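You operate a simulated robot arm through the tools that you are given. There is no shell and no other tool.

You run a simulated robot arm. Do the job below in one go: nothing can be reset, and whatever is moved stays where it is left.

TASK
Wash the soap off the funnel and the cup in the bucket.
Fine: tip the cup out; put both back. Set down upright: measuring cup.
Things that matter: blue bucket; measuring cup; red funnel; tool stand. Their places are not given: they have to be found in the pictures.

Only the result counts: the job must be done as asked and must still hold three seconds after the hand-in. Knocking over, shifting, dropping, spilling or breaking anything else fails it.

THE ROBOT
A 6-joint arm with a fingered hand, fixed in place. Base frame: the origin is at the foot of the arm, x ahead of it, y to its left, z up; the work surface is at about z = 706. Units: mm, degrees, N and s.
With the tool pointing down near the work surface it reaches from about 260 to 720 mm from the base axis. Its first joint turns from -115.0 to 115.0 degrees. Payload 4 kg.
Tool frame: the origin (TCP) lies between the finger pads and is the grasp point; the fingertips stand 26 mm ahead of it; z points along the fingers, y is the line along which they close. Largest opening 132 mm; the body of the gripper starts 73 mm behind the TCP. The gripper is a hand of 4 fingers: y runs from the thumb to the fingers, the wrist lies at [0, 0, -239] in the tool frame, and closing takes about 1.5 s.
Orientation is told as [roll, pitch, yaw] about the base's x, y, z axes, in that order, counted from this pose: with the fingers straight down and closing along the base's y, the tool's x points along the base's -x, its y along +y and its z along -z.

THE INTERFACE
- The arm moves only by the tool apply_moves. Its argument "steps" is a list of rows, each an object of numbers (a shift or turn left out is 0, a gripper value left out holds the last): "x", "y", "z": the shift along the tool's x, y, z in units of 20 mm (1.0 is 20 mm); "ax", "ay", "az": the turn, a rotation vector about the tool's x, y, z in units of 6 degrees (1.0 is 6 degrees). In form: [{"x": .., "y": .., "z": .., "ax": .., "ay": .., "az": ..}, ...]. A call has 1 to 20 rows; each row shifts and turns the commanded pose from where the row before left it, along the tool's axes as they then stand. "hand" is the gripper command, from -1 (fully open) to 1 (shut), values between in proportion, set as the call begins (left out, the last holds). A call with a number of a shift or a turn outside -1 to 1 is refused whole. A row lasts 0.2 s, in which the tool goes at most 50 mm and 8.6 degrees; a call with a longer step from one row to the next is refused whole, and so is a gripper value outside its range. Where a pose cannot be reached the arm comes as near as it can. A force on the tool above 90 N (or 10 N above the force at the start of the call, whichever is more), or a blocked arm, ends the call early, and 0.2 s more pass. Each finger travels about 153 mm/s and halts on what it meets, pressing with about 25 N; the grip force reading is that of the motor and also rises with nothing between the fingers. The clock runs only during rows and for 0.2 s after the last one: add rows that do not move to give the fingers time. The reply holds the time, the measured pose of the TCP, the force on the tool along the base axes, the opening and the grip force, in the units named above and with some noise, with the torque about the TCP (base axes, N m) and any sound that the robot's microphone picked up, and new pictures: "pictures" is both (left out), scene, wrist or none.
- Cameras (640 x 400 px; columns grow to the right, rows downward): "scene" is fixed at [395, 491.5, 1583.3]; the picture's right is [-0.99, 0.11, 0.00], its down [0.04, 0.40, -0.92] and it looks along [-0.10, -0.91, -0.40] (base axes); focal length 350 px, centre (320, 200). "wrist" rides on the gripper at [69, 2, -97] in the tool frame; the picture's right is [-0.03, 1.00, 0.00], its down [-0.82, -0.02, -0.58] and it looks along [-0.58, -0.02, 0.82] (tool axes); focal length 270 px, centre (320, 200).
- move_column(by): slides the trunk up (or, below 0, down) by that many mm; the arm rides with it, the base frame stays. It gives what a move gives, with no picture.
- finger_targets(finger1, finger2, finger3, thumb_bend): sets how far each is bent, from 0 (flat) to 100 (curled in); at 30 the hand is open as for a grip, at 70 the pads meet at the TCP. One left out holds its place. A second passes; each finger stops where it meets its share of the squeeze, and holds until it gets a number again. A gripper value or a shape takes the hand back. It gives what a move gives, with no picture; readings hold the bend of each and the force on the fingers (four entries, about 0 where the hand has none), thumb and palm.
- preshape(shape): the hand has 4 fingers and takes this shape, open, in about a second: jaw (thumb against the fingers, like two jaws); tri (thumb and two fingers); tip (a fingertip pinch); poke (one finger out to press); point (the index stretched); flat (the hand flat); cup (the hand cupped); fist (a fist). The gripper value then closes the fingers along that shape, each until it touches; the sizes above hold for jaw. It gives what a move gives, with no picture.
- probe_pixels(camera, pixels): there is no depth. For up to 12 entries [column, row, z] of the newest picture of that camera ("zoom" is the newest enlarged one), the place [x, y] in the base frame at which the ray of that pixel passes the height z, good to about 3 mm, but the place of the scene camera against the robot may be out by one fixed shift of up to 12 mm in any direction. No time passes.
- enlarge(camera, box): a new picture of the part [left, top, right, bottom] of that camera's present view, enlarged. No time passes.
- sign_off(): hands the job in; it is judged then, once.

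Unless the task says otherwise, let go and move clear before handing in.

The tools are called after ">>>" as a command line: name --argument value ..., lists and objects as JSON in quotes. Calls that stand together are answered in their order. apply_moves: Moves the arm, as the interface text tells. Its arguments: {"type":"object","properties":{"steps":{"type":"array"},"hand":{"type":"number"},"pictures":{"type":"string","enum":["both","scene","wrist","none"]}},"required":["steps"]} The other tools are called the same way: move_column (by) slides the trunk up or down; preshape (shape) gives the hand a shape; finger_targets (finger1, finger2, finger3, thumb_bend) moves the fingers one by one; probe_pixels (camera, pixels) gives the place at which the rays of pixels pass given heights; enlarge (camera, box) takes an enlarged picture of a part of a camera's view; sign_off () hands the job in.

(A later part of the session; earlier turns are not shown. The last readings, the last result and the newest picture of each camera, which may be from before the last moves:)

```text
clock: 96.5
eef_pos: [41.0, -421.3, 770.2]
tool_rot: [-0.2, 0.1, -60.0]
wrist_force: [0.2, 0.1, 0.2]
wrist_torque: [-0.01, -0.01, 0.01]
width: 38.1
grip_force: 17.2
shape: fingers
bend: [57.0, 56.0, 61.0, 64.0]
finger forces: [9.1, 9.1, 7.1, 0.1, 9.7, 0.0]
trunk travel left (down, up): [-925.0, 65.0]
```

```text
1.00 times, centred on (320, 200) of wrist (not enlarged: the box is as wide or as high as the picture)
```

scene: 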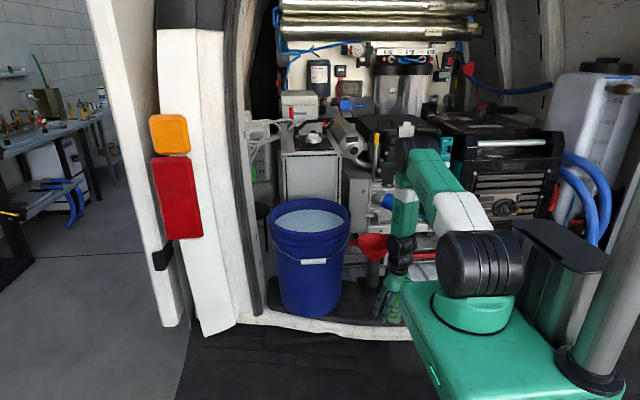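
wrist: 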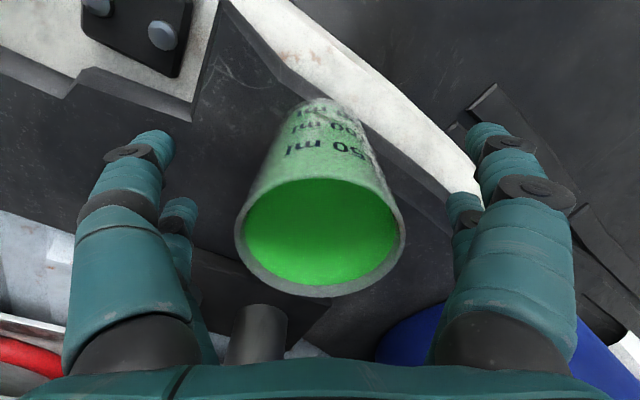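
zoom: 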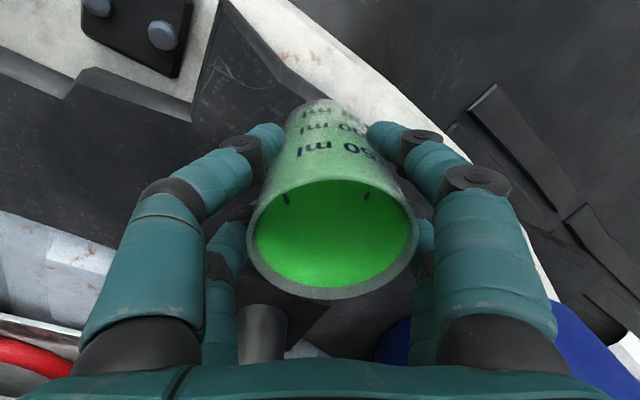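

The cup shifted about 4 mm toward tool +y as the left digits advanced. Its rim is now at columns 245–418, against 235–405 before. I'll check whether it slid or tilted before lifting.

>>> enlarge --camera "wrist" --box '[200, 70, 460, 320]'

>>> enlarge --camera "scene" --box '[360, 230, 430, 330]'

>>> apply_moves --steps '[{"z": 0}]' --pictures "wrist"

```text
1.60 times, centred on (330, 195) of wrist
```

zoom: 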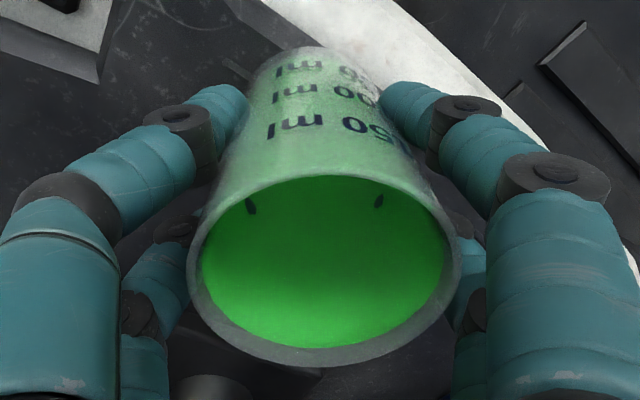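

```text
4.00 times, centred on (395, 280) of scene
```

zoom: 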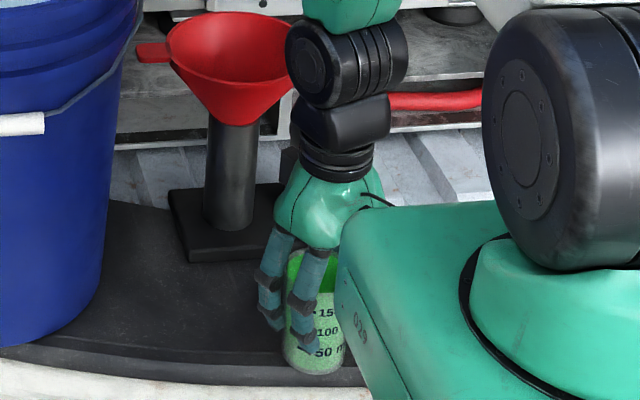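

```text
clock: 96.9
eef_pos: [41.3, -421.5, 768.9]
tool_rot: [-0.2, 0.1, -60.1]
wrist_force: [0.3, -0.9, 0.9]
wrist_torque: [0.02, 0.0, 0.02]
width: 37.8
grip_force: 17.5
shape: fingers
bend: [57.0, 56.0, 61.0, 64.0]
finger forces: [9.2, 8.9, 7.2, 0.0, 9.7, 0.0]
trunk travel left (down, up): [-925.0, 65.0]
```

wrist: 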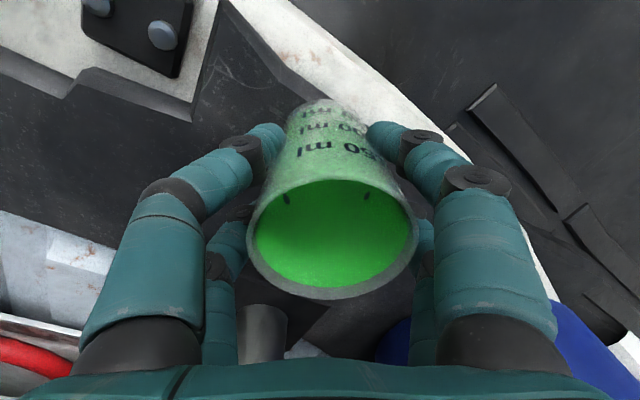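

The cup slid about 4 mm but stayed upright, and forces are steady at around 9 N per digit. I'll lift gently and check.

>>> apply_moves --steps '[{"z": -0.2}, {"z": -0.3}, {"z": -0.5}, {"z": -0.5}, {"z": 0}]' --pictures "both"

>>> enlarge --camera "scene" --box '[360, 230, 430, 330]'

```text
clock: 98.1
eef_pos: [41.9, -421.4, 800.3]
tool_rot: [-0.2, 0.1, -60.1]
wrist_force: [-0.2, -0.3, -0.5]
wrist_torque: [-0.02, 0.0, 0.01]
width: 37.8
grip_force: 17.4
shape: fingers
bend: [57.0, 56.0, 61.0, 64.0]
finger forces: [9.3, 8.9, 7.2, 0.0, 9.6, 0.1]
trunk travel left (down, up): [-925.0, 65.0]
```

scene: 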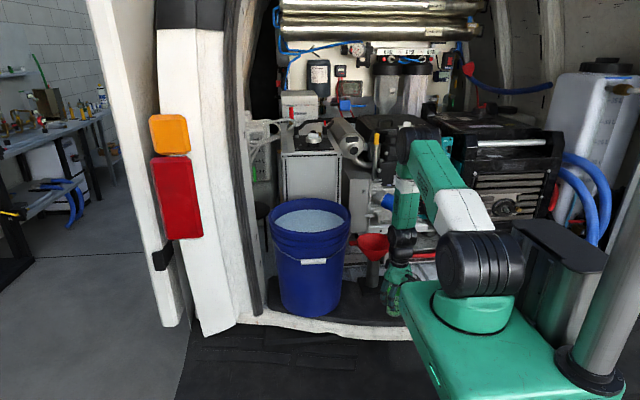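
wrist: 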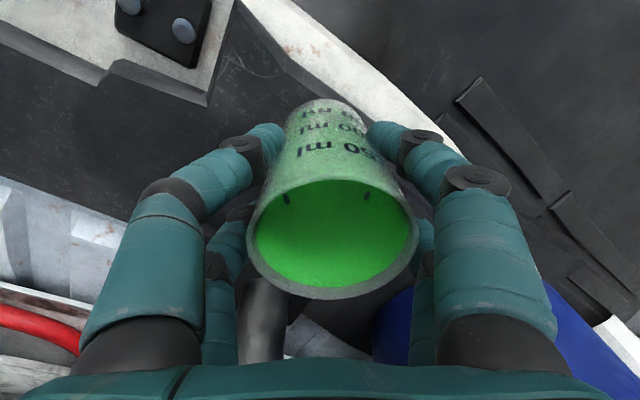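

```text
4.00 times, centred on (395, 280) of scene
```

zoom: 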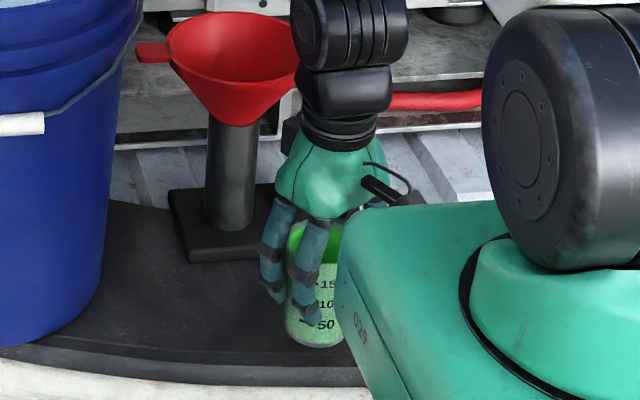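

The cup is held firmly and off the mat. I'll lift it to z≈1165, so its bottom is above the bucket rim.

>>> apply_moves --steps '[{"z": -0.7}, {"z": -1}, {"z": -1}, {"z": -1}, {"z": -1}, {"z": -1}, {"z": -1}, {"z": -1}, {"z": -1}, {"z": -1}, {"z": -1}, {"z": -1}, {"z": -1}, {"z": -1}, {"z": -1}, {"z": -1}, {"z": -1}, {"z": -1}, {"z": -0.7}, {"z": 0}]' --pictures "none"

>>> apply_moves --steps '[{"x": -0.5, "y": 0.33}, {"x": -0.87, "y": 0.567}, {"x": -0.87, "y": 0.567}, {"x": -0.87, "y": 0.567}, {"x": -0.87, "y": 0.567}, {"x": -0.87, "y": 0.567}, {"x": -0.87, "y": 0.567}, {"x": -0.87, "y": 0.567}, {"x": -0.87, "y": 0.567}, {"x": -0.87, "y": 0.567}, {"x": -0.87, "y": 0.567}, {"x": -0.87, "y": 0.567}, {"x": -0.87, "y": 0.567}, {"x": -0.87, "y": 0.567}, {"x": -0.87, "y": 0.567}, {"x": -0.37, "y": 0.23}, {"x": 0}]' --pictures "both"

```text
clock: 102.3
eef_pos: [43.3, -421.4, 1167.7]
tool_rot: [-0.3, 0.1, -60.1]
wrist_force: [0.2, -0.1, -0.7]
wrist_torque: [-0.02, -0.02, 0.03]
width: 37.9
grip_force: 18.0
shape: fingers
bend: [57.0, 56.0, 61.0, 64.0]
finger forces: [9.4, 9.5, 7.5, 0.1, 10.2, 0.0]
trunk travel left (down, up): [-925.0, 65.0]
```

```text
clock: 105.9
eef_pos: [320.5, -560.7, 1166.5]
tool_rot: [-0.3, 0.1, -60.0]
wrist_force: [-1.2, -0.2, -0.7]
wrist_torque: [0.01, -0.01, -0.02]
width: 37.2
grip_force: 18.1
shape: fingers
bend: [57.0, 56.0, 61.0, 64.0]
finger forces: [9.4, 9.7, 7.6, 0.0, 10.5, 0.0]
trunk travel left (down, up): [-925.0, 65.0]
```

scene: 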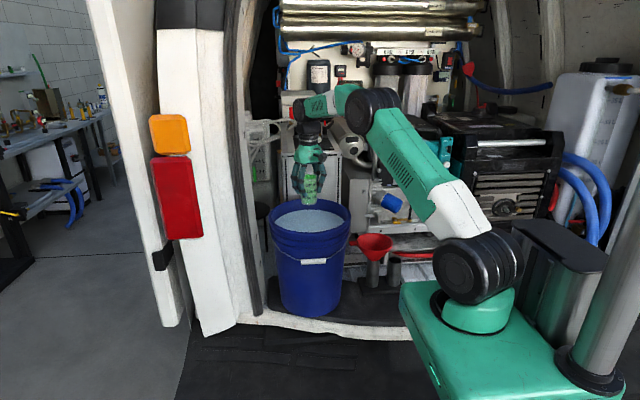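
wrist: 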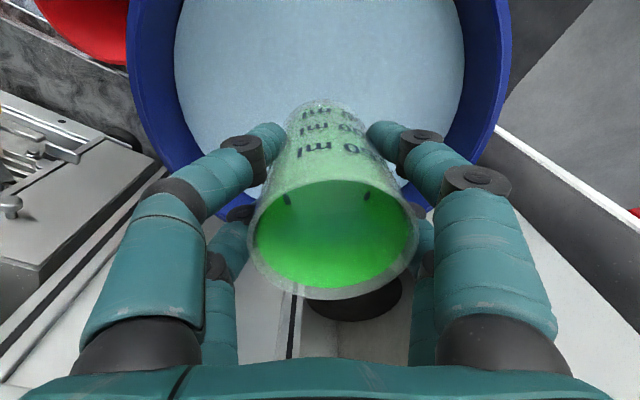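

The cup is centred over the bucket. I'll lower it slowly until it's fully submerged, at TCP≈965.

>>> apply_moves --steps '[{"z": 0.5}, {"z": 0.7}, {"z": 0.7}, {"z": 0.6}, {"z": 0.5}, {"z": 0.5}, {"z": 0.5}, {"z": 0.5}, {"z": 0.5}, {"z": 0.5}, {"z": 0.5}, {"z": 0.5}, {"z": 0.5}, {"z": 0.5}, {"z": 0.5}, {"z": 0.5}, {"z": 0.5}, {"z": 0.5}, {"z": 0.5}, {"z": 0}]' --pictures "both"

```text
clock: 110.1
eef_pos: [319.1, -561.5, 965.7]
tool_rot: [-0.1, 0.2, -60.0]
wrist_force: [-0.1, 0.7, -3.3]
wrist_torque: [0.01, -0.04, -0.02]
width: 37.1
grip_force: 18.5
shape: fingers
bend: [57.0, 56.0, 61.0, 64.0]
finger forces: [9.6, 9.8, 7.6, 0.0, 10.5, 0.1]
trunk travel left (down, up): [-925.0, 65.0]
```

scene: 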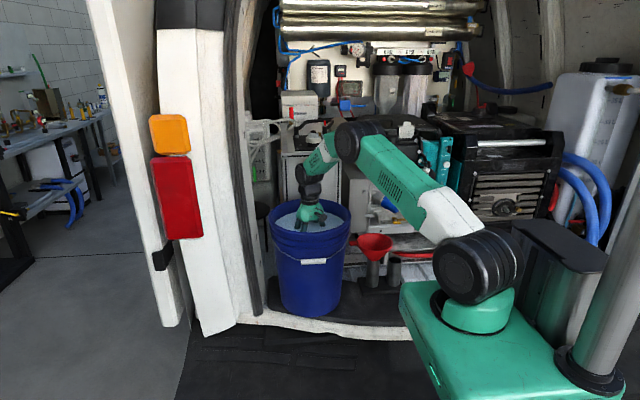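
wrist: 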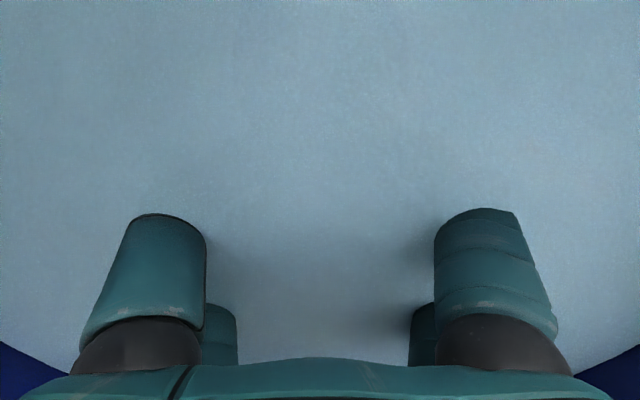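

The cup is fully submerged, and a -3.3 N load shows it has filled with water. I'll swirl it gently under the surface.

>>> apply_moves --steps '[{"x": 0.5}, {"y": 0.5}, {"x": -0.5}, {"x": -0.5}, {"y": -0.5}, {"y": -0.5}, {"x": 0.5}, {"x": 0.5}, {"y": 0.5}, {"y": 0.5}, {"x": -0.5}, {"x": -0.5}, {"y": -0.5}, {"y": -0.5}, {"x": 0.5}, {"y": 0.5}, {"z": 0.3}, {"z": -0.3}, {"z": 0}, {"z": 0}]' --pictures "none"

>>> apply_moves --steps '[{"x": 0.5}, {"y": 0.5}, {"x": -0.5}, {"x": -0.5}, {"y": -0.5}, {"y": -0.5}, {"x": 0.5}, {"x": 0.5}, {"y": 0.5}, {"y": 0.5}, {"x": -0.5}, {"x": -0.5}, {"y": -0.5}, {"y": -0.5}, {"x": 0.5}, {"y": 0.5}, {"z": 0.3}, {"z": -0.3}, {"z": 0}, {"z": 0}]' --pictures "wrist"

```text
clock: 114.3
eef_pos: [319.5, -562.3, 966.2]
tool_rot: [-0.3, 0.1, -60.1]
wrist_force: [0.3, 0.5, -1.8]
wrist_torque: [-0.03, 0.01, -0.02]
width: 37.1
grip_force: 19.5
shape: fingers
bend: [57.0, 56.0, 61.0, 64.0]
finger forces: [9.7, 9.9, 7.8, 0.0, 10.5, 0.1]
trunk travel left (down, up): [-925.0, 65.0]
```

```text
clock: 118.5
eef_pos: [319.1, -561.9, 966.2]
tool_rot: [-0.3, 0.1, -60.0]
wrist_force: [-0.4, 0.0, -2.1]
wrist_torque: [0.01, 0.0, 0.01]
width: 37.2
grip_force: 18.7
shape: fingers
bend: [57.0, 56.0, 61.0, 65.0]
finger forces: [9.6, 9.9, 7.8, 0.1, 10.5, 0.1]
trunk travel left (down, up): [-925.0, 65.0]
```

wrist: 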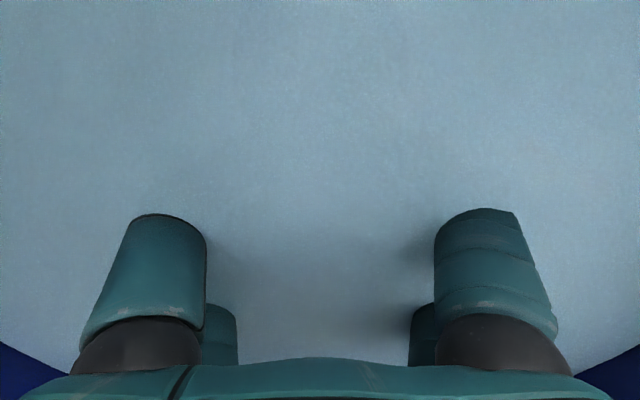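

I'll raise the cup slowly out of the water to see whether the soap is gone, keeping it level and over the bucket.

>>> apply_moves --steps '[{"z": -0.4}, {"z": -0.5}, {"z": -0.5}, {"z": -0.5}, {"z": -0.5}, {"z": -0.5}, {"z": -0.5}, {"z": -0.5}, {"z": -0.5}, {"z": -0.5}, {"z": -0.5}, {"z": -0.5}, {"z": -0.5}, {"z": -0.4}, {"z": 0}]' --pictures "both"

>>> enlarge --camera "scene" --box '[260, 130, 360, 240]'

```text
clock: 121.7
eef_pos: [319.3, -562.1, 1103.2]
tool_rot: [-0.2, 0.1, -60.1]
wrist_force: [-0.1, -0.3, -2.1]
wrist_torque: [0.04, -0.02, -0.02]
width: 37.2
grip_force: 18.8
shape: fingers
bend: [57.0, 56.0, 61.0, 65.0]
finger forces: [9.5, 9.9, 7.8, 0.1, 10.5, 0.0]
trunk travel left (down, up): [-925.0, 65.0]
```

scene: 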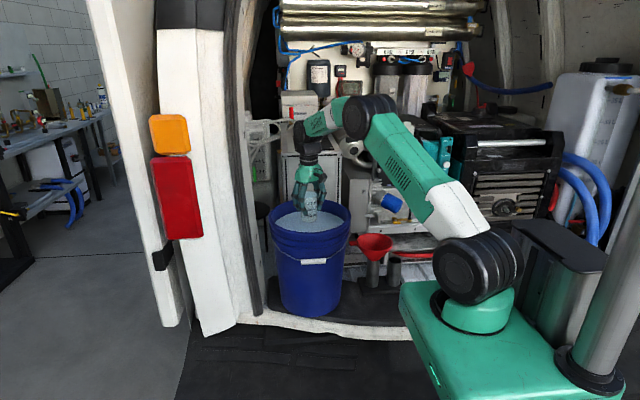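
wrist: 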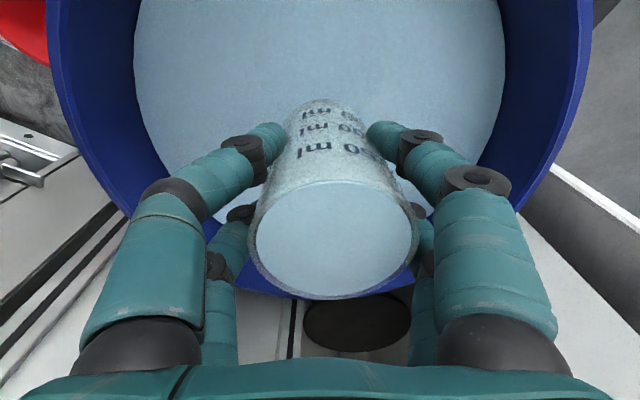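

```text
3.64 times, centred on (310, 185) of scene
```

zoom: 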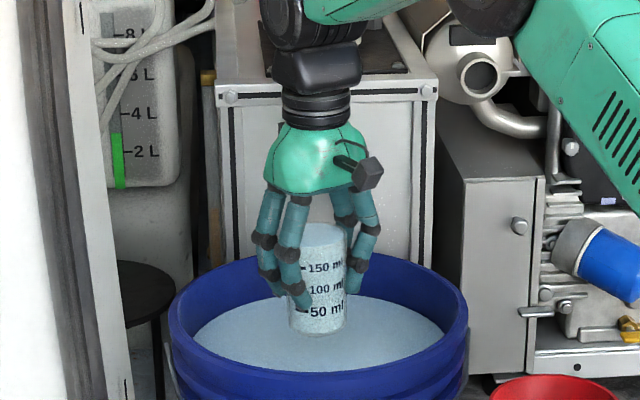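

The cup is clean and brim-full of clear water. It must be tipped out over the bucket, so I'll raise it level to z≈1255, leaving the hand room to rotate above the rim.

>>> apply_moves --steps '[{"z": -0.3}, {"z": -0.5}, {"z": -0.5}, {"z": -0.5}, {"z": -0.5}, {"z": -0.5}, {"z": -0.5}, {"z": -0.5}, {"z": -0.5}, {"z": -0.5}, {"z": -0.5}, {"z": -0.5}, {"z": -0.5}, {"z": -0.5}, {"z": -0.5}, {"z": -0.4}, {"z": 0}]' --pictures "both"

```text
clock: 125.3
eef_pos: [320.8, -561.6, 1257.0]
tool_rot: [-0.1, 0.0, -60.0]
wrist_force: [-0.2, -0.1, -1.4]
wrist_torque: [0.0, 0.02, -0.01]
width: 37.0
grip_force: 19.2
shape: fingers
bend: [57.0, 56.0, 61.0, 65.0]
finger forces: [9.5, 9.9, 7.7, 0.0, 10.5, 0.0]
trunk travel left (down, up): [-925.0, 65.0]
```

scene: 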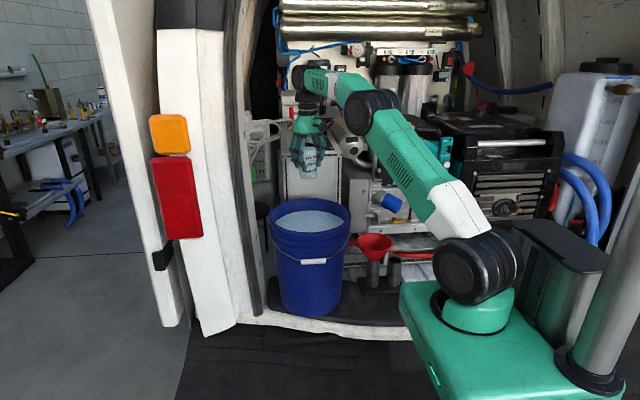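
wrist: 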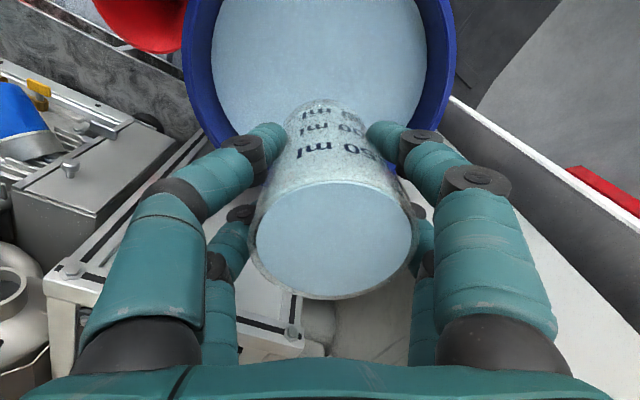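

The cup is full and level above the bucket centre. I'll tip it about tool y, outward, so the lip pours toward the robot side but stays well inside the bucket circle. The first 42° come first.

>>> apply_moves --steps '[{"ay": -0.5}, {"ay": -0.7}, {"ay": -0.7}, {"ay": -0.7}, {"ay": -0.7}, {"ay": -0.7}, {"ay": -0.7}, {"ay": -0.7}, {"ay": -0.7}, {"ay": -0.7}, {"ay": 0}]' --pictures "both"

```text
clock: 127.7
eef_pos: [320.9, -561.9, 1257.0]
tool_rot: [-0.3, -40.7, -59.9]
wrist_force: [0.4, 0.0, -2.9]
wrist_torque: [0.04, 0.02, 0.0]
width: 37.1
grip_force: 19.2
shape: fingers
bend: [57.0, 56.0, 61.0, 65.0]
finger forces: [9.7, 9.7, 7.7, 0.0, 10.6, 0.0]
trunk travel left (down, up): [-925.0, 65.0]
```

scene: 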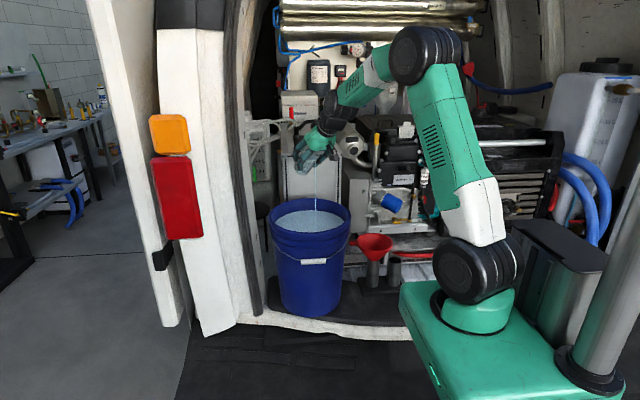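
wrist: 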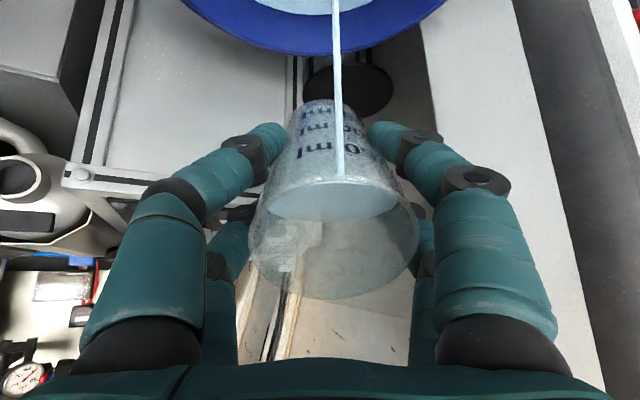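

The stream at scene column ≈315 falls straight into the bucket. I'll continue tipping toward ~85°.

>>> apply_moves --steps '[{"ay": -0.6}, {"ay": -0.6}, {"ay": -0.6}, {"ay": -0.6}, {"ay": -0.6}, {"ay": -0.6}, {"ay": -0.6}, {"ay": -0.6}, {"ay": -0.6}, {"ay": -0.6}, {"ay": -0.6}, {"ay": -0.6}, {"ay": 0}]' --pictures "both"

```text
clock: 130.5
eef_pos: [335.2, -577.2, 1295.9]
tool_rot: [-0.2, -55.3, -59.8]
wrist_force: [-0.5, 0.0, -1.3]
wrist_torque: [0.05, 0.03, 0.05]
width: 36.8
grip_force: 18.0
shape: fingers
bend: [57.0, 56.0, 61.0, 65.0]
finger forces: [9.9, 9.6, 7.7, 0.1, 10.4, 0.0]
out of reach, approached as far as the arm can: row 3, 4, 5, 6, 7, 8, 9, 10, 11, 12
trunk travel left (down, up): [-925.0, 65.0]
```

scene: 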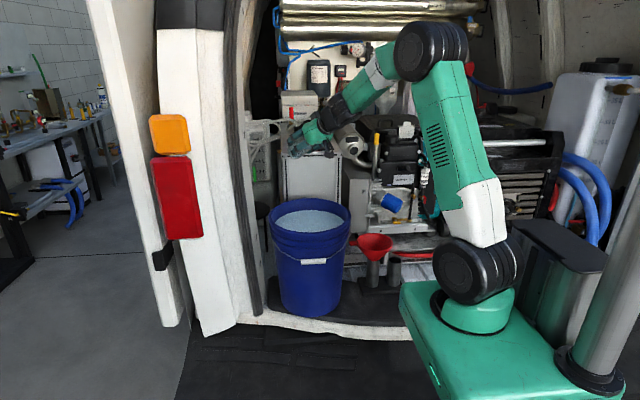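
wrist: 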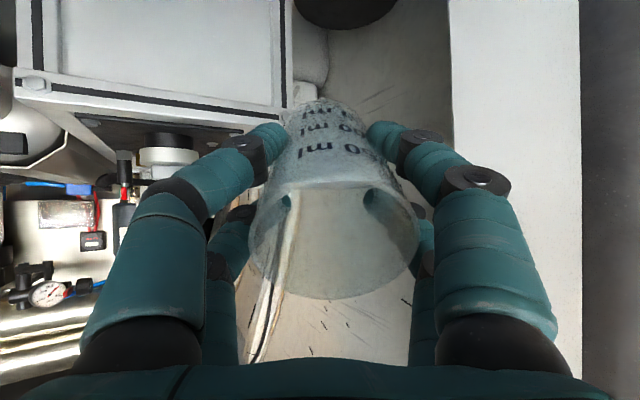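

The wrist went straight with the forearm and stopped at 55° tilt, so more pitch isn't reachable at this trunk height. Lowering the trunk while raising the arm will let the forearm point upward, so I'll step the column down and compensate, keeping the cup over the bucket.

>>> move_column --by -80

>>> apply_moves --steps '[{"z": 0}]' --pictures "both"

```text
clock: 131.7
eef_pos: [335.7, -576.8, 1215.7]
tool_rot: [-0.2, -55.2, -59.8]
wrist_force: [0.0, 0.5, -1.5]
wrist_torque: [0.02, 0.0, -0.02]
width: 36.6
grip_force: 18.7
shape: fingers
bend: [57.0, 56.0, 61.0, 65.0]
finger forces: [9.9, 9.7, 7.7, 0.0, 10.4, 0.0]
trunk travel left (down, up): [-845.0, 145.0]
```

```text
clock: 132.1
eef_pos: [334.0, -577.5, 1216.6]
tool_rot: [-0.2, -55.1, -59.8]
wrist_force: [-0.2, -0.6, -1.3]
wrist_torque: [0.01, 0.01, 0.03]
width: 36.9
grip_force: 19.0
shape: fingers
bend: [57.0, 56.0, 61.0, 65.0]
finger forces: [10.0, 9.5, 7.7, 0.0, 10.4, 0.1]
trunk travel left (down, up): [-845.0, 145.0]
```

scene: 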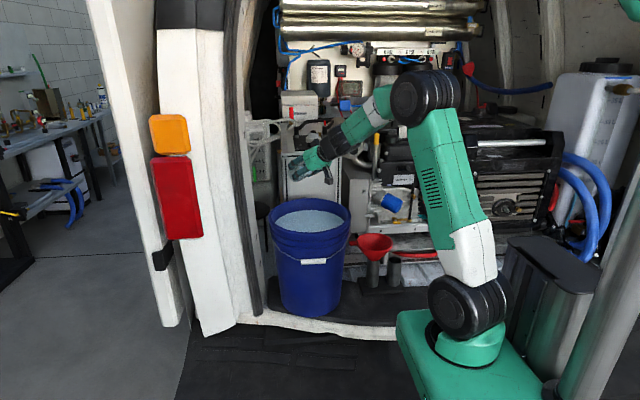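
wrist: 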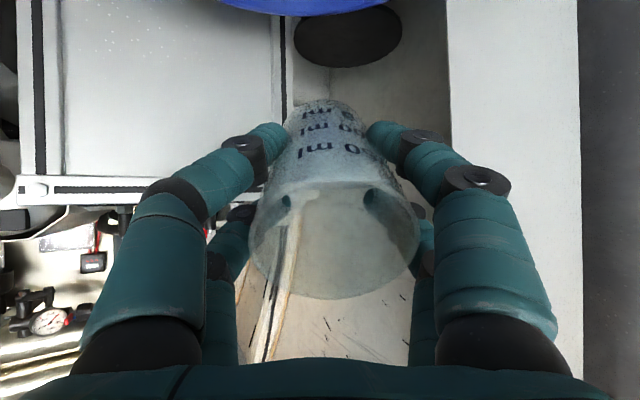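

The column step was smooth. I'll raise the TCP back up 80 mm and tilt another 12°.

>>> apply_moves --steps '[{"x": -0.82, "z": -0.574}, {"x": -0.82, "z": -0.574}, {"x": -0.82, "z": -0.574}, {"x": -0.82, "z": -0.574}, {"ay": -0.6}, {"ay": -0.6}, {"ay": -0.6}, {"ay": 0}]' --pictures "scene"

```text
clock: 133.9
eef_pos: [340.2, -579.5, 1306.1]
tool_rot: [0.3, -62.7, -59.6]
wrist_force: [0.5, -0.2, -0.5]
wrist_torque: [0.01, -0.01, 0.02]
width: 36.7
grip_force: 18.7
shape: fingers
bend: [57.0, 56.0, 61.0, 65.0]
finger forces: [9.9, 9.5, 7.7, 0.1, 10.2, 0.0]
out of reach, approached as far as the arm can: row 7
trunk travel left (down, up): [-845.0, 145.0]
```

scene: 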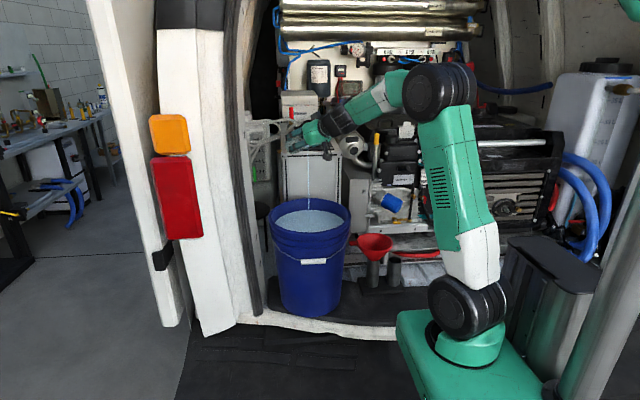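

The water is still streaming into the bucket, and the tilt is now 63°. I'll continue with a larger column step down, then raise and tilt further.

>>> move_column --by -140

>>> apply_moves --steps '[{"x": -0.889, "z": -0.459}, {"x": -0.889, "z": -0.459}, {"x": -0.889, "z": -0.459}, {"x": -0.889, "z": -0.459}, {"x": -0.889, "z": -0.459}, {"x": -0.889, "z": -0.459}, {"ay": -0.6}, {"ay": -0.6}, {"ay": -0.6}, {"ay": -0.5}, {"ay": 0}]' --pictures "both"

```text
clock: 135.5
eef_pos: [339.4, -578.3, 1167.1]
tool_rot: [0.5, -62.8, -59.7]
wrist_force: [-0.1, 0.4, -1.4]
wrist_torque: [0.03, 0.0, 0.0]
width: 36.7
grip_force: 18.9
shape: fingers
bend: [57.0, 56.0, 61.0, 65.0]
finger forces: [10.0, 9.6, 7.6, 0.0, 10.3, 0.0]
trunk travel left (down, up): [-705.0, 285.0]
```

```text
clock: 137.9
eef_pos: [341.4, -578.0, 1288.0]
tool_rot: [1.0, -75.0, -60.0]
wrist_force: [0.4, -0.4, -0.2]
wrist_torque: [0.03, 0.02, 0.01]
width: 36.0
grip_force: 18.5
shape: fingers
bend: [57.0, 56.0, 61.0, 65.0]
finger forces: [9.9, 9.7, 7.6, 0.0, 9.8, 0.0]
trunk travel left (down, up): [-705.0, 285.0]
```

scene: 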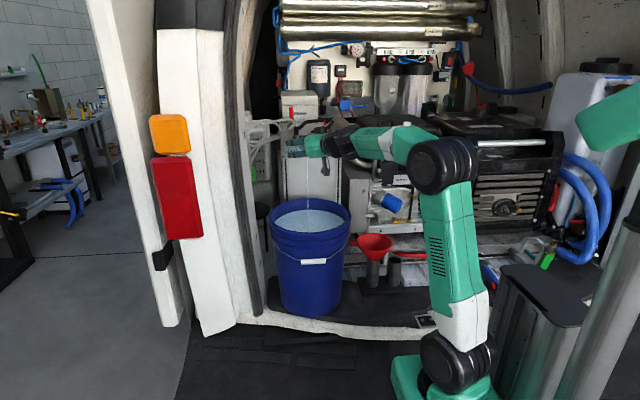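
wrist: 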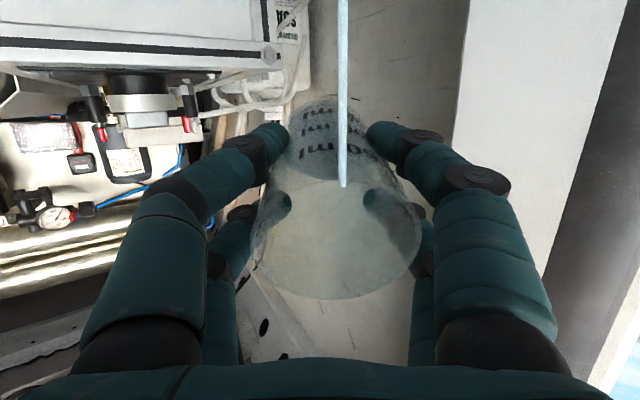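

The tilt is 75°, the stream is still falling inside the bucket, and the arm is clear. I'll do another column step and go past horizontal.

>>> move_column --by -130

>>> apply_moves --steps '[{"x": -0.966, "z": -0.259}, {"x": -0.966, "z": -0.259}, {"x": -0.966, "z": -0.259}, {"x": -0.966, "z": -0.259}, {"x": -0.966, "z": -0.259}, {"x": -0.966, "z": -0.259}, {"ay": -0.6}, {"ay": -0.6}, {"ay": -0.6}, {"ay": -0.6}, {"ay": 0}]' --pictures "both"

```text
clock: 139.5
eef_pos: [340.7, -578.5, 1156.9]
tool_rot: [1.2, -75.0, -59.9]
wrist_force: [0.1, 0.5, -0.9]
wrist_torque: [0.03, 0.0, 0.01]
width: 36.4
grip_force: 18.5
shape: fingers
bend: [57.0, 56.0, 61.0, 65.0]
finger forces: [9.8, 9.6, 7.6, 0.0, 9.9, 0.1]
trunk travel left (down, up): [-575.0, 415.0]
```

```text
clock: 141.9
eef_pos: [342.1, -578.5, 1278.4]
tool_rot: [6.2, -87.4, -64.6]
wrist_force: [-0.2, 0.0, -1.0]
wrist_torque: [-0.02, -0.01, 0.01]
width: 36.3
grip_force: 18.1
shape: fingers
bend: [57.0, 56.0, 61.0, 65.0]
finger forces: [9.9, 9.7, 7.6, 0.0, 9.8, 0.0]
trunk travel left (down, up): [-575.0, 415.0]
```

scene: 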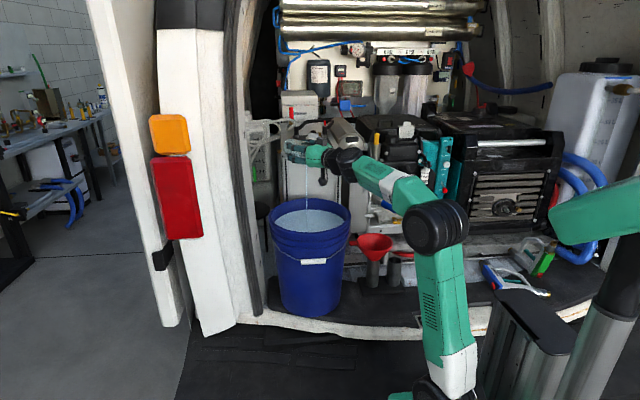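
wrist: 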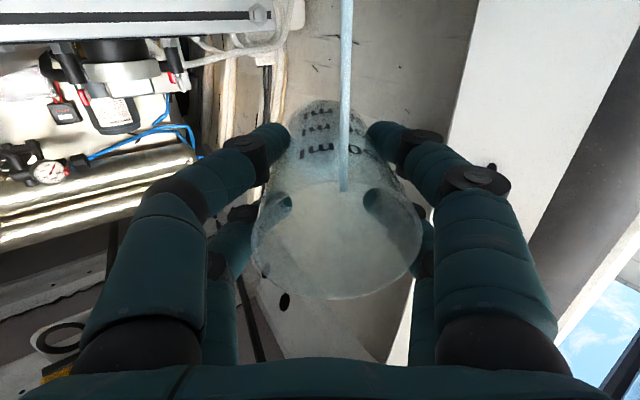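

The tilt is 87° and the cup is still draining into the bucket. I'll take a smaller column step, since the camera now hangs under the hand, then raise and tilt past 100°.

>>> move_column --by -100

>>> apply_moves --steps '[{"x": -0.99, "z": -0.04}, {"x": -0.99, "z": -0.04}, {"x": -0.99, "z": -0.04}, {"x": -0.99, "z": -0.04}, {"x": -0.99, "z": -0.04}, {"x": -0.99, "z": -0.04}, {"ay": -0.6}, {"ay": -0.6}, {"ay": -0.6}, {"ay": -0.6}, {"ay": 0}]' --pictures "both"

```text
clock: 143.2
eef_pos: [342.4, -577.3, 1179.8]
tool_rot: [6.3, -87.4, -64.8]
wrist_force: [0.4, -0.3, -0.5]
wrist_torque: [-0.04, -0.03, 0.02]
width: 36.1
grip_force: 18.2
shape: fingers
bend: [57.0, 56.0, 61.0, 65.0]
finger forces: [9.8, 9.6, 7.6, 0.0, 9.6, 0.0]
trunk travel left (down, up): [-475.0, 515.0]
```

```text
clock: 145.7
eef_pos: [344.2, -576.5, 1298.2]
tool_rot: [179.3, -79.9, 122.8]
wrist_force: [0.4, -0.6, -0.1]
wrist_torque: [0.01, 0.04, -0.03]
width: 35.4
grip_force: 18.1
shape: fingers
bend: [57.0, 56.0, 61.0, 65.0]
finger forces: [9.6, 9.5, 7.4, 0.0, 9.5, 0.1]
trunk travel left (down, up): [-475.0, 515.0]
```

scene: 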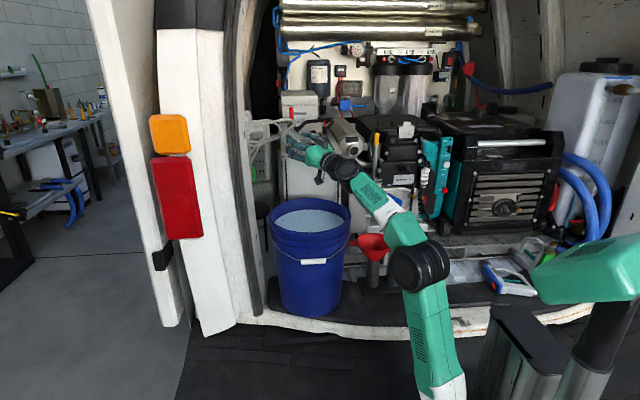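
wrist: 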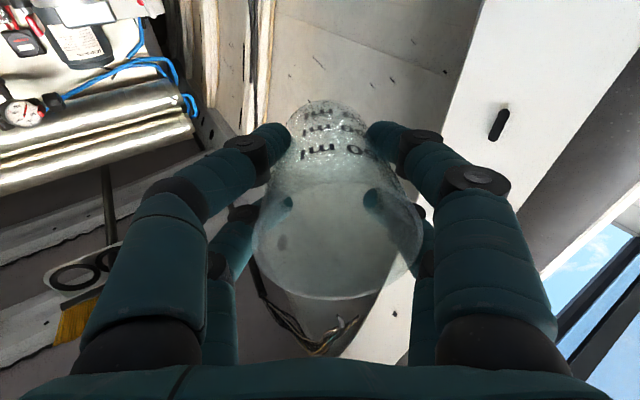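

The stream has ended, and the cup looks empty at about 100° of tilt. I'll try a little more tilt and hold a couple of seconds so it drains completely.

>>> apply_moves --steps '[{"ay": -0.5}, {"ay": -0.5}, {"ay": -0.5}, {"ay": 0}, {"ay": 0}, {"ay": 0}, {"ay": 0}, {"ay": 0}, {"ay": 0}, {"ay": 0}, {"ay": 0}, {"ay": 0}, {"ay": 0}]' --pictures "both"

>>> enlarge --camera "scene" --box '[250, 110, 370, 240]'

>>> enlarge --camera "wrist" --box '[230, 80, 440, 310]'

```text
clock: 148.4
eef_pos: [354.6, -593.6, 1346.1]
tool_rot: [179.1, -69.4, 122.3]
wrist_force: [-0.3, 0.3, 0.1]
wrist_torque: [-0.02, -0.01, -0.04]
width: 35.5
grip_force: 18.2
shape: fingers
bend: [57.0, 56.0, 62.0, 65.0]
finger forces: [9.6, 9.4, 7.6, 0.0, 9.6, 0.0]
out of reach, approached as far as the arm can: row 1, 2, 3
trunk travel left (down, up): [-475.0, 515.0]
```

scene: 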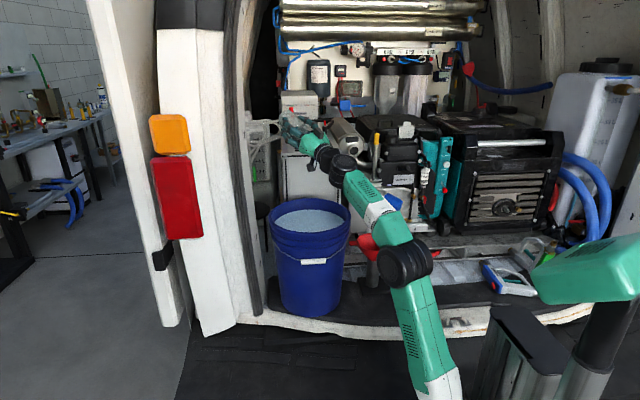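
wrist: 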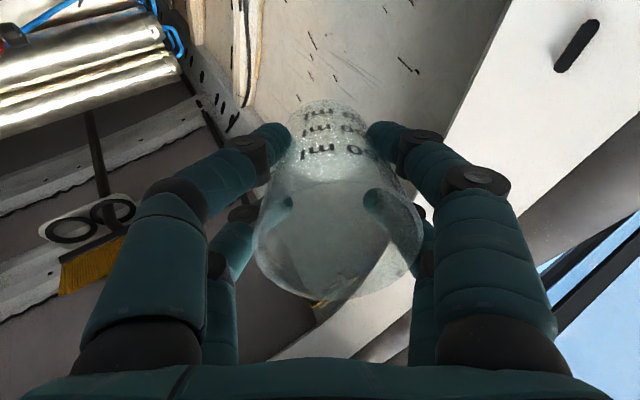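

```text
3.08 times, centred on (310, 175) of scene
```

zoom: 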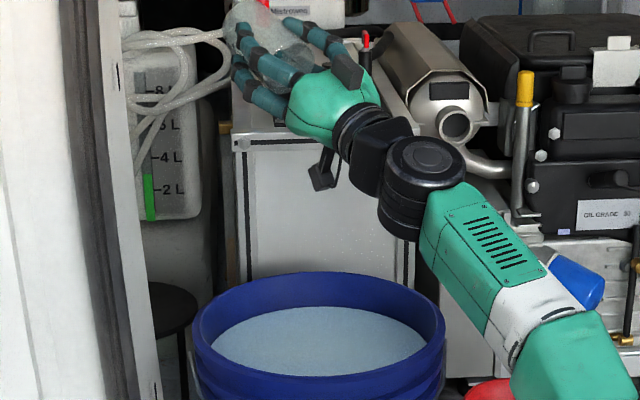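

```text
1.74 times, centred on (335, 195) of wrist
```

zoom: 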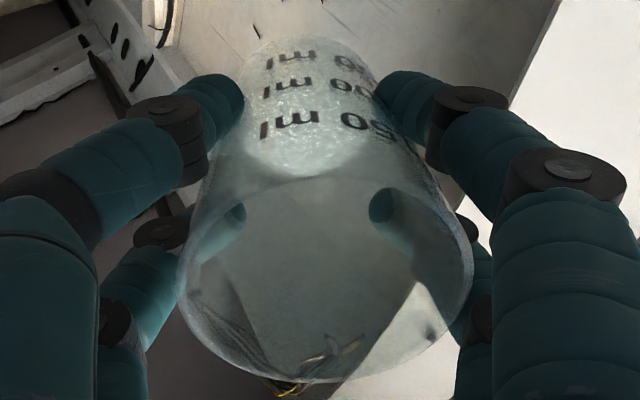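

The cup is empty at 110° tilt and the load is about 0 N. Now I'll reverse: tilt back somewhat and come down and in, then step the column back up.

>>> apply_moves --steps '[{"ay": 0.5}, {"ay": 0.5}, {"ay": 0.5}, {"x": 0.98, "z": -0.2}, {"x": 0.98, "z": -0.2}, {"x": -0.2, "z": -0.98}, {"ay": 0}]' --pictures "none"

>>> move_column --by 100

```text
clock: 150.1
eef_pos: [351.9, -579.0, 1313.6]
tool_rot: [-179.2, -75.0, 121.9]
wrist_force: [0.0, -0.3, -0.4]
wrist_torque: [-0.03, 0.04, -0.03]
width: 35.3
grip_force: 17.3
shape: fingers
bend: [57.0, 56.0, 62.0, 65.0]
finger forces: [9.6, 9.2, 7.4, 0.0, 9.2, 0.0]
out of reach, approached as far as the arm can: row 2, 6
trunk travel left (down, up): [-475.0, 515.0]
```

```text
clock: 151.4
eef_pos: [352.0, -578.3, 1414.7]
tool_rot: [-179.1, -75.0, 121.9]
wrist_force: [-0.1, -0.3, -0.1]
wrist_torque: [-0.02, 0.01, -0.03]
width: 34.9
grip_force: 17.5
shape: fingers
bend: [57.0, 56.0, 62.0, 65.0]
finger forces: [9.6, 9.3, 7.4, 0.0, 9.2, 0.0]
trunk travel left (down, up): [-575.0, 415.0]
```

The column is back up 100 and the TCP is at 1415. I'll lower the arm and tilt back at the same time.

>>> apply_moves --steps '[{"x": 0.966, "z": -0.259}, {"x": 0.966, "z": -0.259}, {"x": 0.966, "z": -0.259}, {"x": 0.966, "z": -0.259}, {"x": 0.966, "z": -0.259}, {"x": 0.966, "z": -0.259}, {"ay": 0.6}, {"ay": 0.6}, {"ay": 0.6}, {"ay": 0.6}, {"ay": 0}]' --pictures "scene"

```text
clock: 153.8
eef_pos: [378.4, -612.2, 1393.9]
tool_rot: [-171.1, -85.2, 115.5]
wrist_force: [-0.2, -1.2, -0.5]
wrist_torque: [-0.02, 0.0, 0.0]
width: 34.6
grip_force: 17.6
shape: fingers
bend: [57.0, 56.0, 62.0, 65.0]
finger forces: [9.5, 9.2, 7.3, 0.0, 9.1, 0.1]
out of reach, approached as far as the arm can: row 1, 2, 3, 4, 5, 6, 8
trunk travel left (down, up): [-575.0, 415.0]
```

scene: 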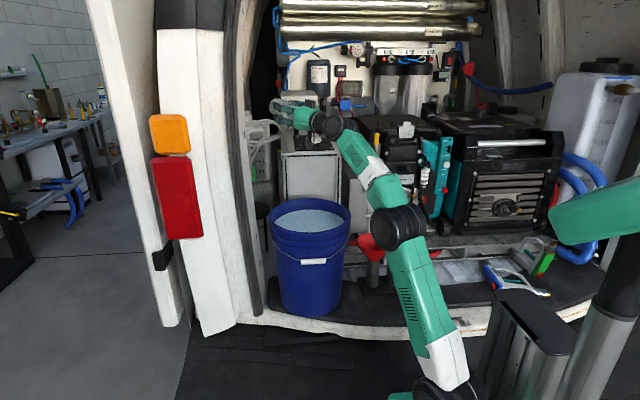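

The tilt is ~94°, and the wrist is still near its straight limit. The cup is empty, so I'll tilt back further first, then bring it in and down.

>>> apply_moves --steps '[{"ay": 0.7}, {"ay": 0.7}, {"ay": 0.7}, {"ay": 0.7}, {"ay": 0.7}, {"ay": 0.7}, {"ay": 0.7}, {"ay": 0}]' --pictures "none"

```text
clock: 155.6
eef_pos: [340.7, -559.4, 1317.1]
tool_rot: [-1.7, -65.3, -54.0]
wrist_force: [0.1, -0.1, -1.0]
wrist_torque: [0.01, 0.0, 0.0]
width: 34.6
grip_force: 18.0
shape: fingers
bend: [57.0, 56.0, 62.0, 66.0]
finger forces: [9.2, 9.1, 7.4, 0.0, 9.2, 0.0]
out of reach, approached as far as the arm can: row 2, 3, 4, 5, 6, 7
trunk travel left (down, up): [-575.0, 415.0]
```

The TCP is back over the bucket at (341,-559,1317) with 65° tilt, and the arm is near full extension. I'll raise the column and lower the arm again.

>>> move_column --by 120

>>> apply_moves --steps '[{"x": 0.906, "z": 0.423}, {"x": 0.906, "z": 0.423}, {"x": 0.906, "z": 0.423}, {"x": 0.906, "z": 0.423}, {"x": 0.906, "z": 0.423}, {"x": 0.906, "z": 0.423}, {"x": 0.906, "z": 0.423}, {"ay": 0}]' --pictures "scene"

```text
clock: 157.1
eef_pos: [340.2, -559.7, 1436.7]
tool_rot: [-1.7, -65.2, -54.1]
wrist_force: [-0.1, -0.8, -0.6]
wrist_torque: [0.0, -0.01, 0.03]
width: 34.9
grip_force: 17.6
shape: fingers
bend: [57.0, 56.0, 62.0, 66.0]
finger forces: [9.3, 9.1, 7.4, 0.0, 9.2, 0.1]
trunk travel left (down, up): [-695.0, 295.0]
```

```text
clock: 158.9
eef_pos: [341.0, -562.0, 1297.5]
tool_rot: [-1.7, -65.4, -54.0]
wrist_force: [-0.5, 0.1, 0.0]
wrist_torque: [-0.05, 0.01, 0.0]
width: 34.4
grip_force: 17.5
shape: fingers
bend: [57.0, 56.0, 62.0, 66.0]
finger forces: [9.3, 9.1, 7.5, 0.0, 9.4, 0.0]
trunk travel left (down, up): [-695.0, 295.0]
```

scene: 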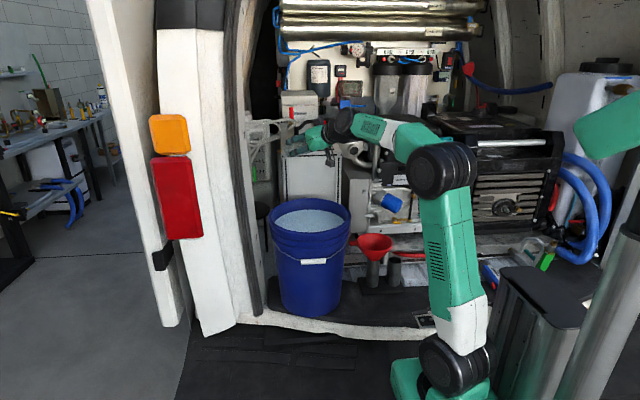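

Trunk is at -230. I'll continue up with the column and down with the arm, then tilt back.

>>> move_column --by 130

>>> apply_moves --steps '[{"x": 0.906, "z": 0.423}, {"x": 0.906, "z": 0.423}, {"x": 0.906, "z": 0.423}, {"x": 0.906, "z": 0.423}, {"x": 0.906, "z": 0.423}, {"x": 0.906, "z": 0.423}, {"x": 0.906, "z": 0.423}, {"ay": 0.6}, {"ay": 0.6}, {"ay": 0.6}, {"ay": 0.6}, {"ay": 0.6}, {"ay": 0.6}, {"ay": 0}]' --pictures "none"

```text
clock: 160.5
eef_pos: [340.8, -562.3, 1427.0]
tool_rot: [-1.6, -65.4, -54.0]
wrist_force: [-0.4, 0.5, -0.3]
wrist_torque: [0.02, -0.01, -0.02]
width: 34.5
grip_force: 17.8
shape: fingers
bend: [57.0, 56.0, 62.0, 66.0]
finger forces: [9.4, 9.0, 7.6, 0.0, 9.3, 0.0]
trunk travel left (down, up): [-825.0, 165.0]
```

```text
clock: 163.5
eef_pos: [347.3, -567.7, 1303.0]
tool_rot: [-0.5, -46.5, -54.4]
wrist_force: [-0.3, -0.2, -0.6]
wrist_torque: [0.01, 0.01, -0.01]
width: 34.3
grip_force: 17.0
shape: fingers
bend: [57.0, 56.0, 62.0, 66.0]
finger forces: [9.1, 9.0, 7.5, 0.1, 9.0, 0.1]
out of reach, approached as far as the arm can: row 7, 9
trunk travel left (down, up): [-825.0, 165.0]
```

The trunk is at -100 and the tilt is 46°. This last column step returns it to the starting height, then I'll lower the arm and bring the cup upright.

>>> move_column --by 100

>>> apply_moves --steps '[{"x": 0.725, "z": 0.688}, {"x": 0.725, "z": 0.688}, {"x": 0.725, "z": 0.688}, {"x": 0.725, "z": 0.688}, {"x": 0.725, "z": 0.688}, {"x": 0.725, "z": 0.688}, {"x": 0.725, "z": 0.688}, {"x": 0.725, "z": 0.688}, {"ay": 0.7}, {"ay": 0.7}, {"ay": 0.7}, {"ay": 0.7}, {"ay": 0.7}, {"ay": 0.7}, {"ay": 0.7}, {"ay": 0.7}, {"ay": 0.7}, {"ay": 0.7}, {"ay": 0.7}, {"ay": 0}]' --pictures "both"

```text
clock: 164.8
eef_pos: [348.5, -565.9, 1401.6]
tool_rot: [-0.5, -46.6, -54.4]
wrist_force: [-0.8, -0.5, -0.2]
wrist_torque: [-0.03, -0.02, -0.01]
width: 34.4
grip_force: 17.3
shape: fingers
bend: [57.0, 56.0, 62.0, 66.0]
finger forces: [9.1, 9.0, 7.4, 0.1, 9.0, 0.0]
trunk travel left (down, up): [-925.0, 65.0]
```

```text
clock: 169.0
eef_pos: [346.8, -566.9, 1242.5]
tool_rot: [-0.5, -0.4, -54.9]
wrist_force: [0.4, 0.5, 0.0]
wrist_torque: [0.01, -0.01, -0.02]
width: 33.7
grip_force: 17.0
shape: fingers
bend: [57.0, 56.0, 62.0, 66.0]
finger forces: [8.5, 8.8, 7.5, 0.0, 8.9, 0.0]
trunk travel left (down, up): [-925.0, 65.0]
```

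scene: 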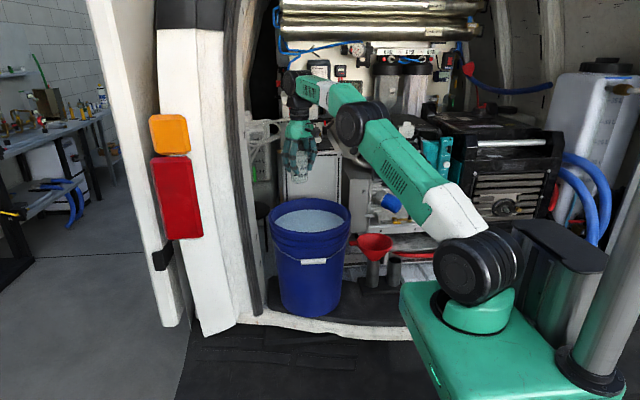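
wrist: 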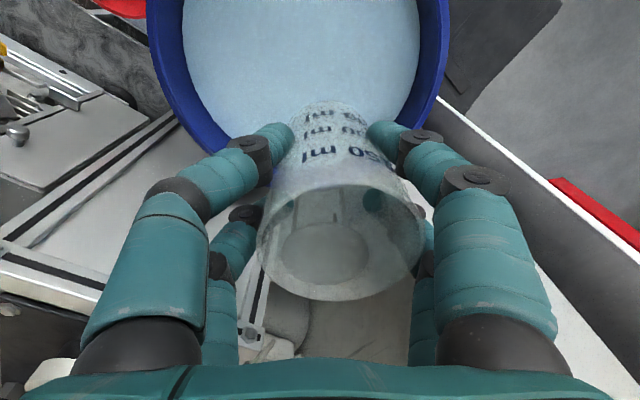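

The cup is upright, clean and empty. I'll zoom in to check how it sits in the hand before putting it back.

>>> enlarge --camera "wrist" --box '[220, 80, 460, 320]'

>>> enlarge --camera "scene" --box '[260, 100, 360, 200]'

```text
1.67 times, centred on (340, 200) of wrist
```

zoom: 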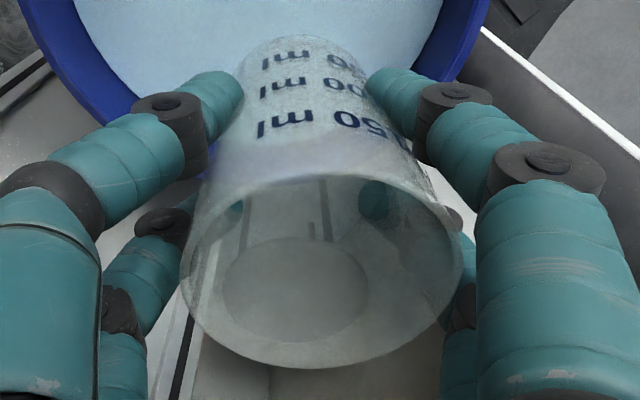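

```text
4.00 times, centred on (310, 150) of scene
```

zoom: 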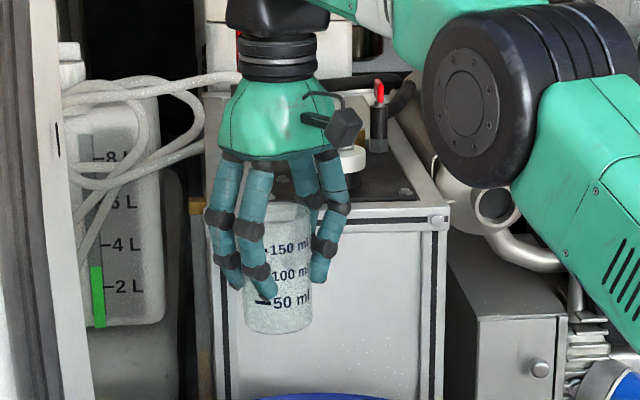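

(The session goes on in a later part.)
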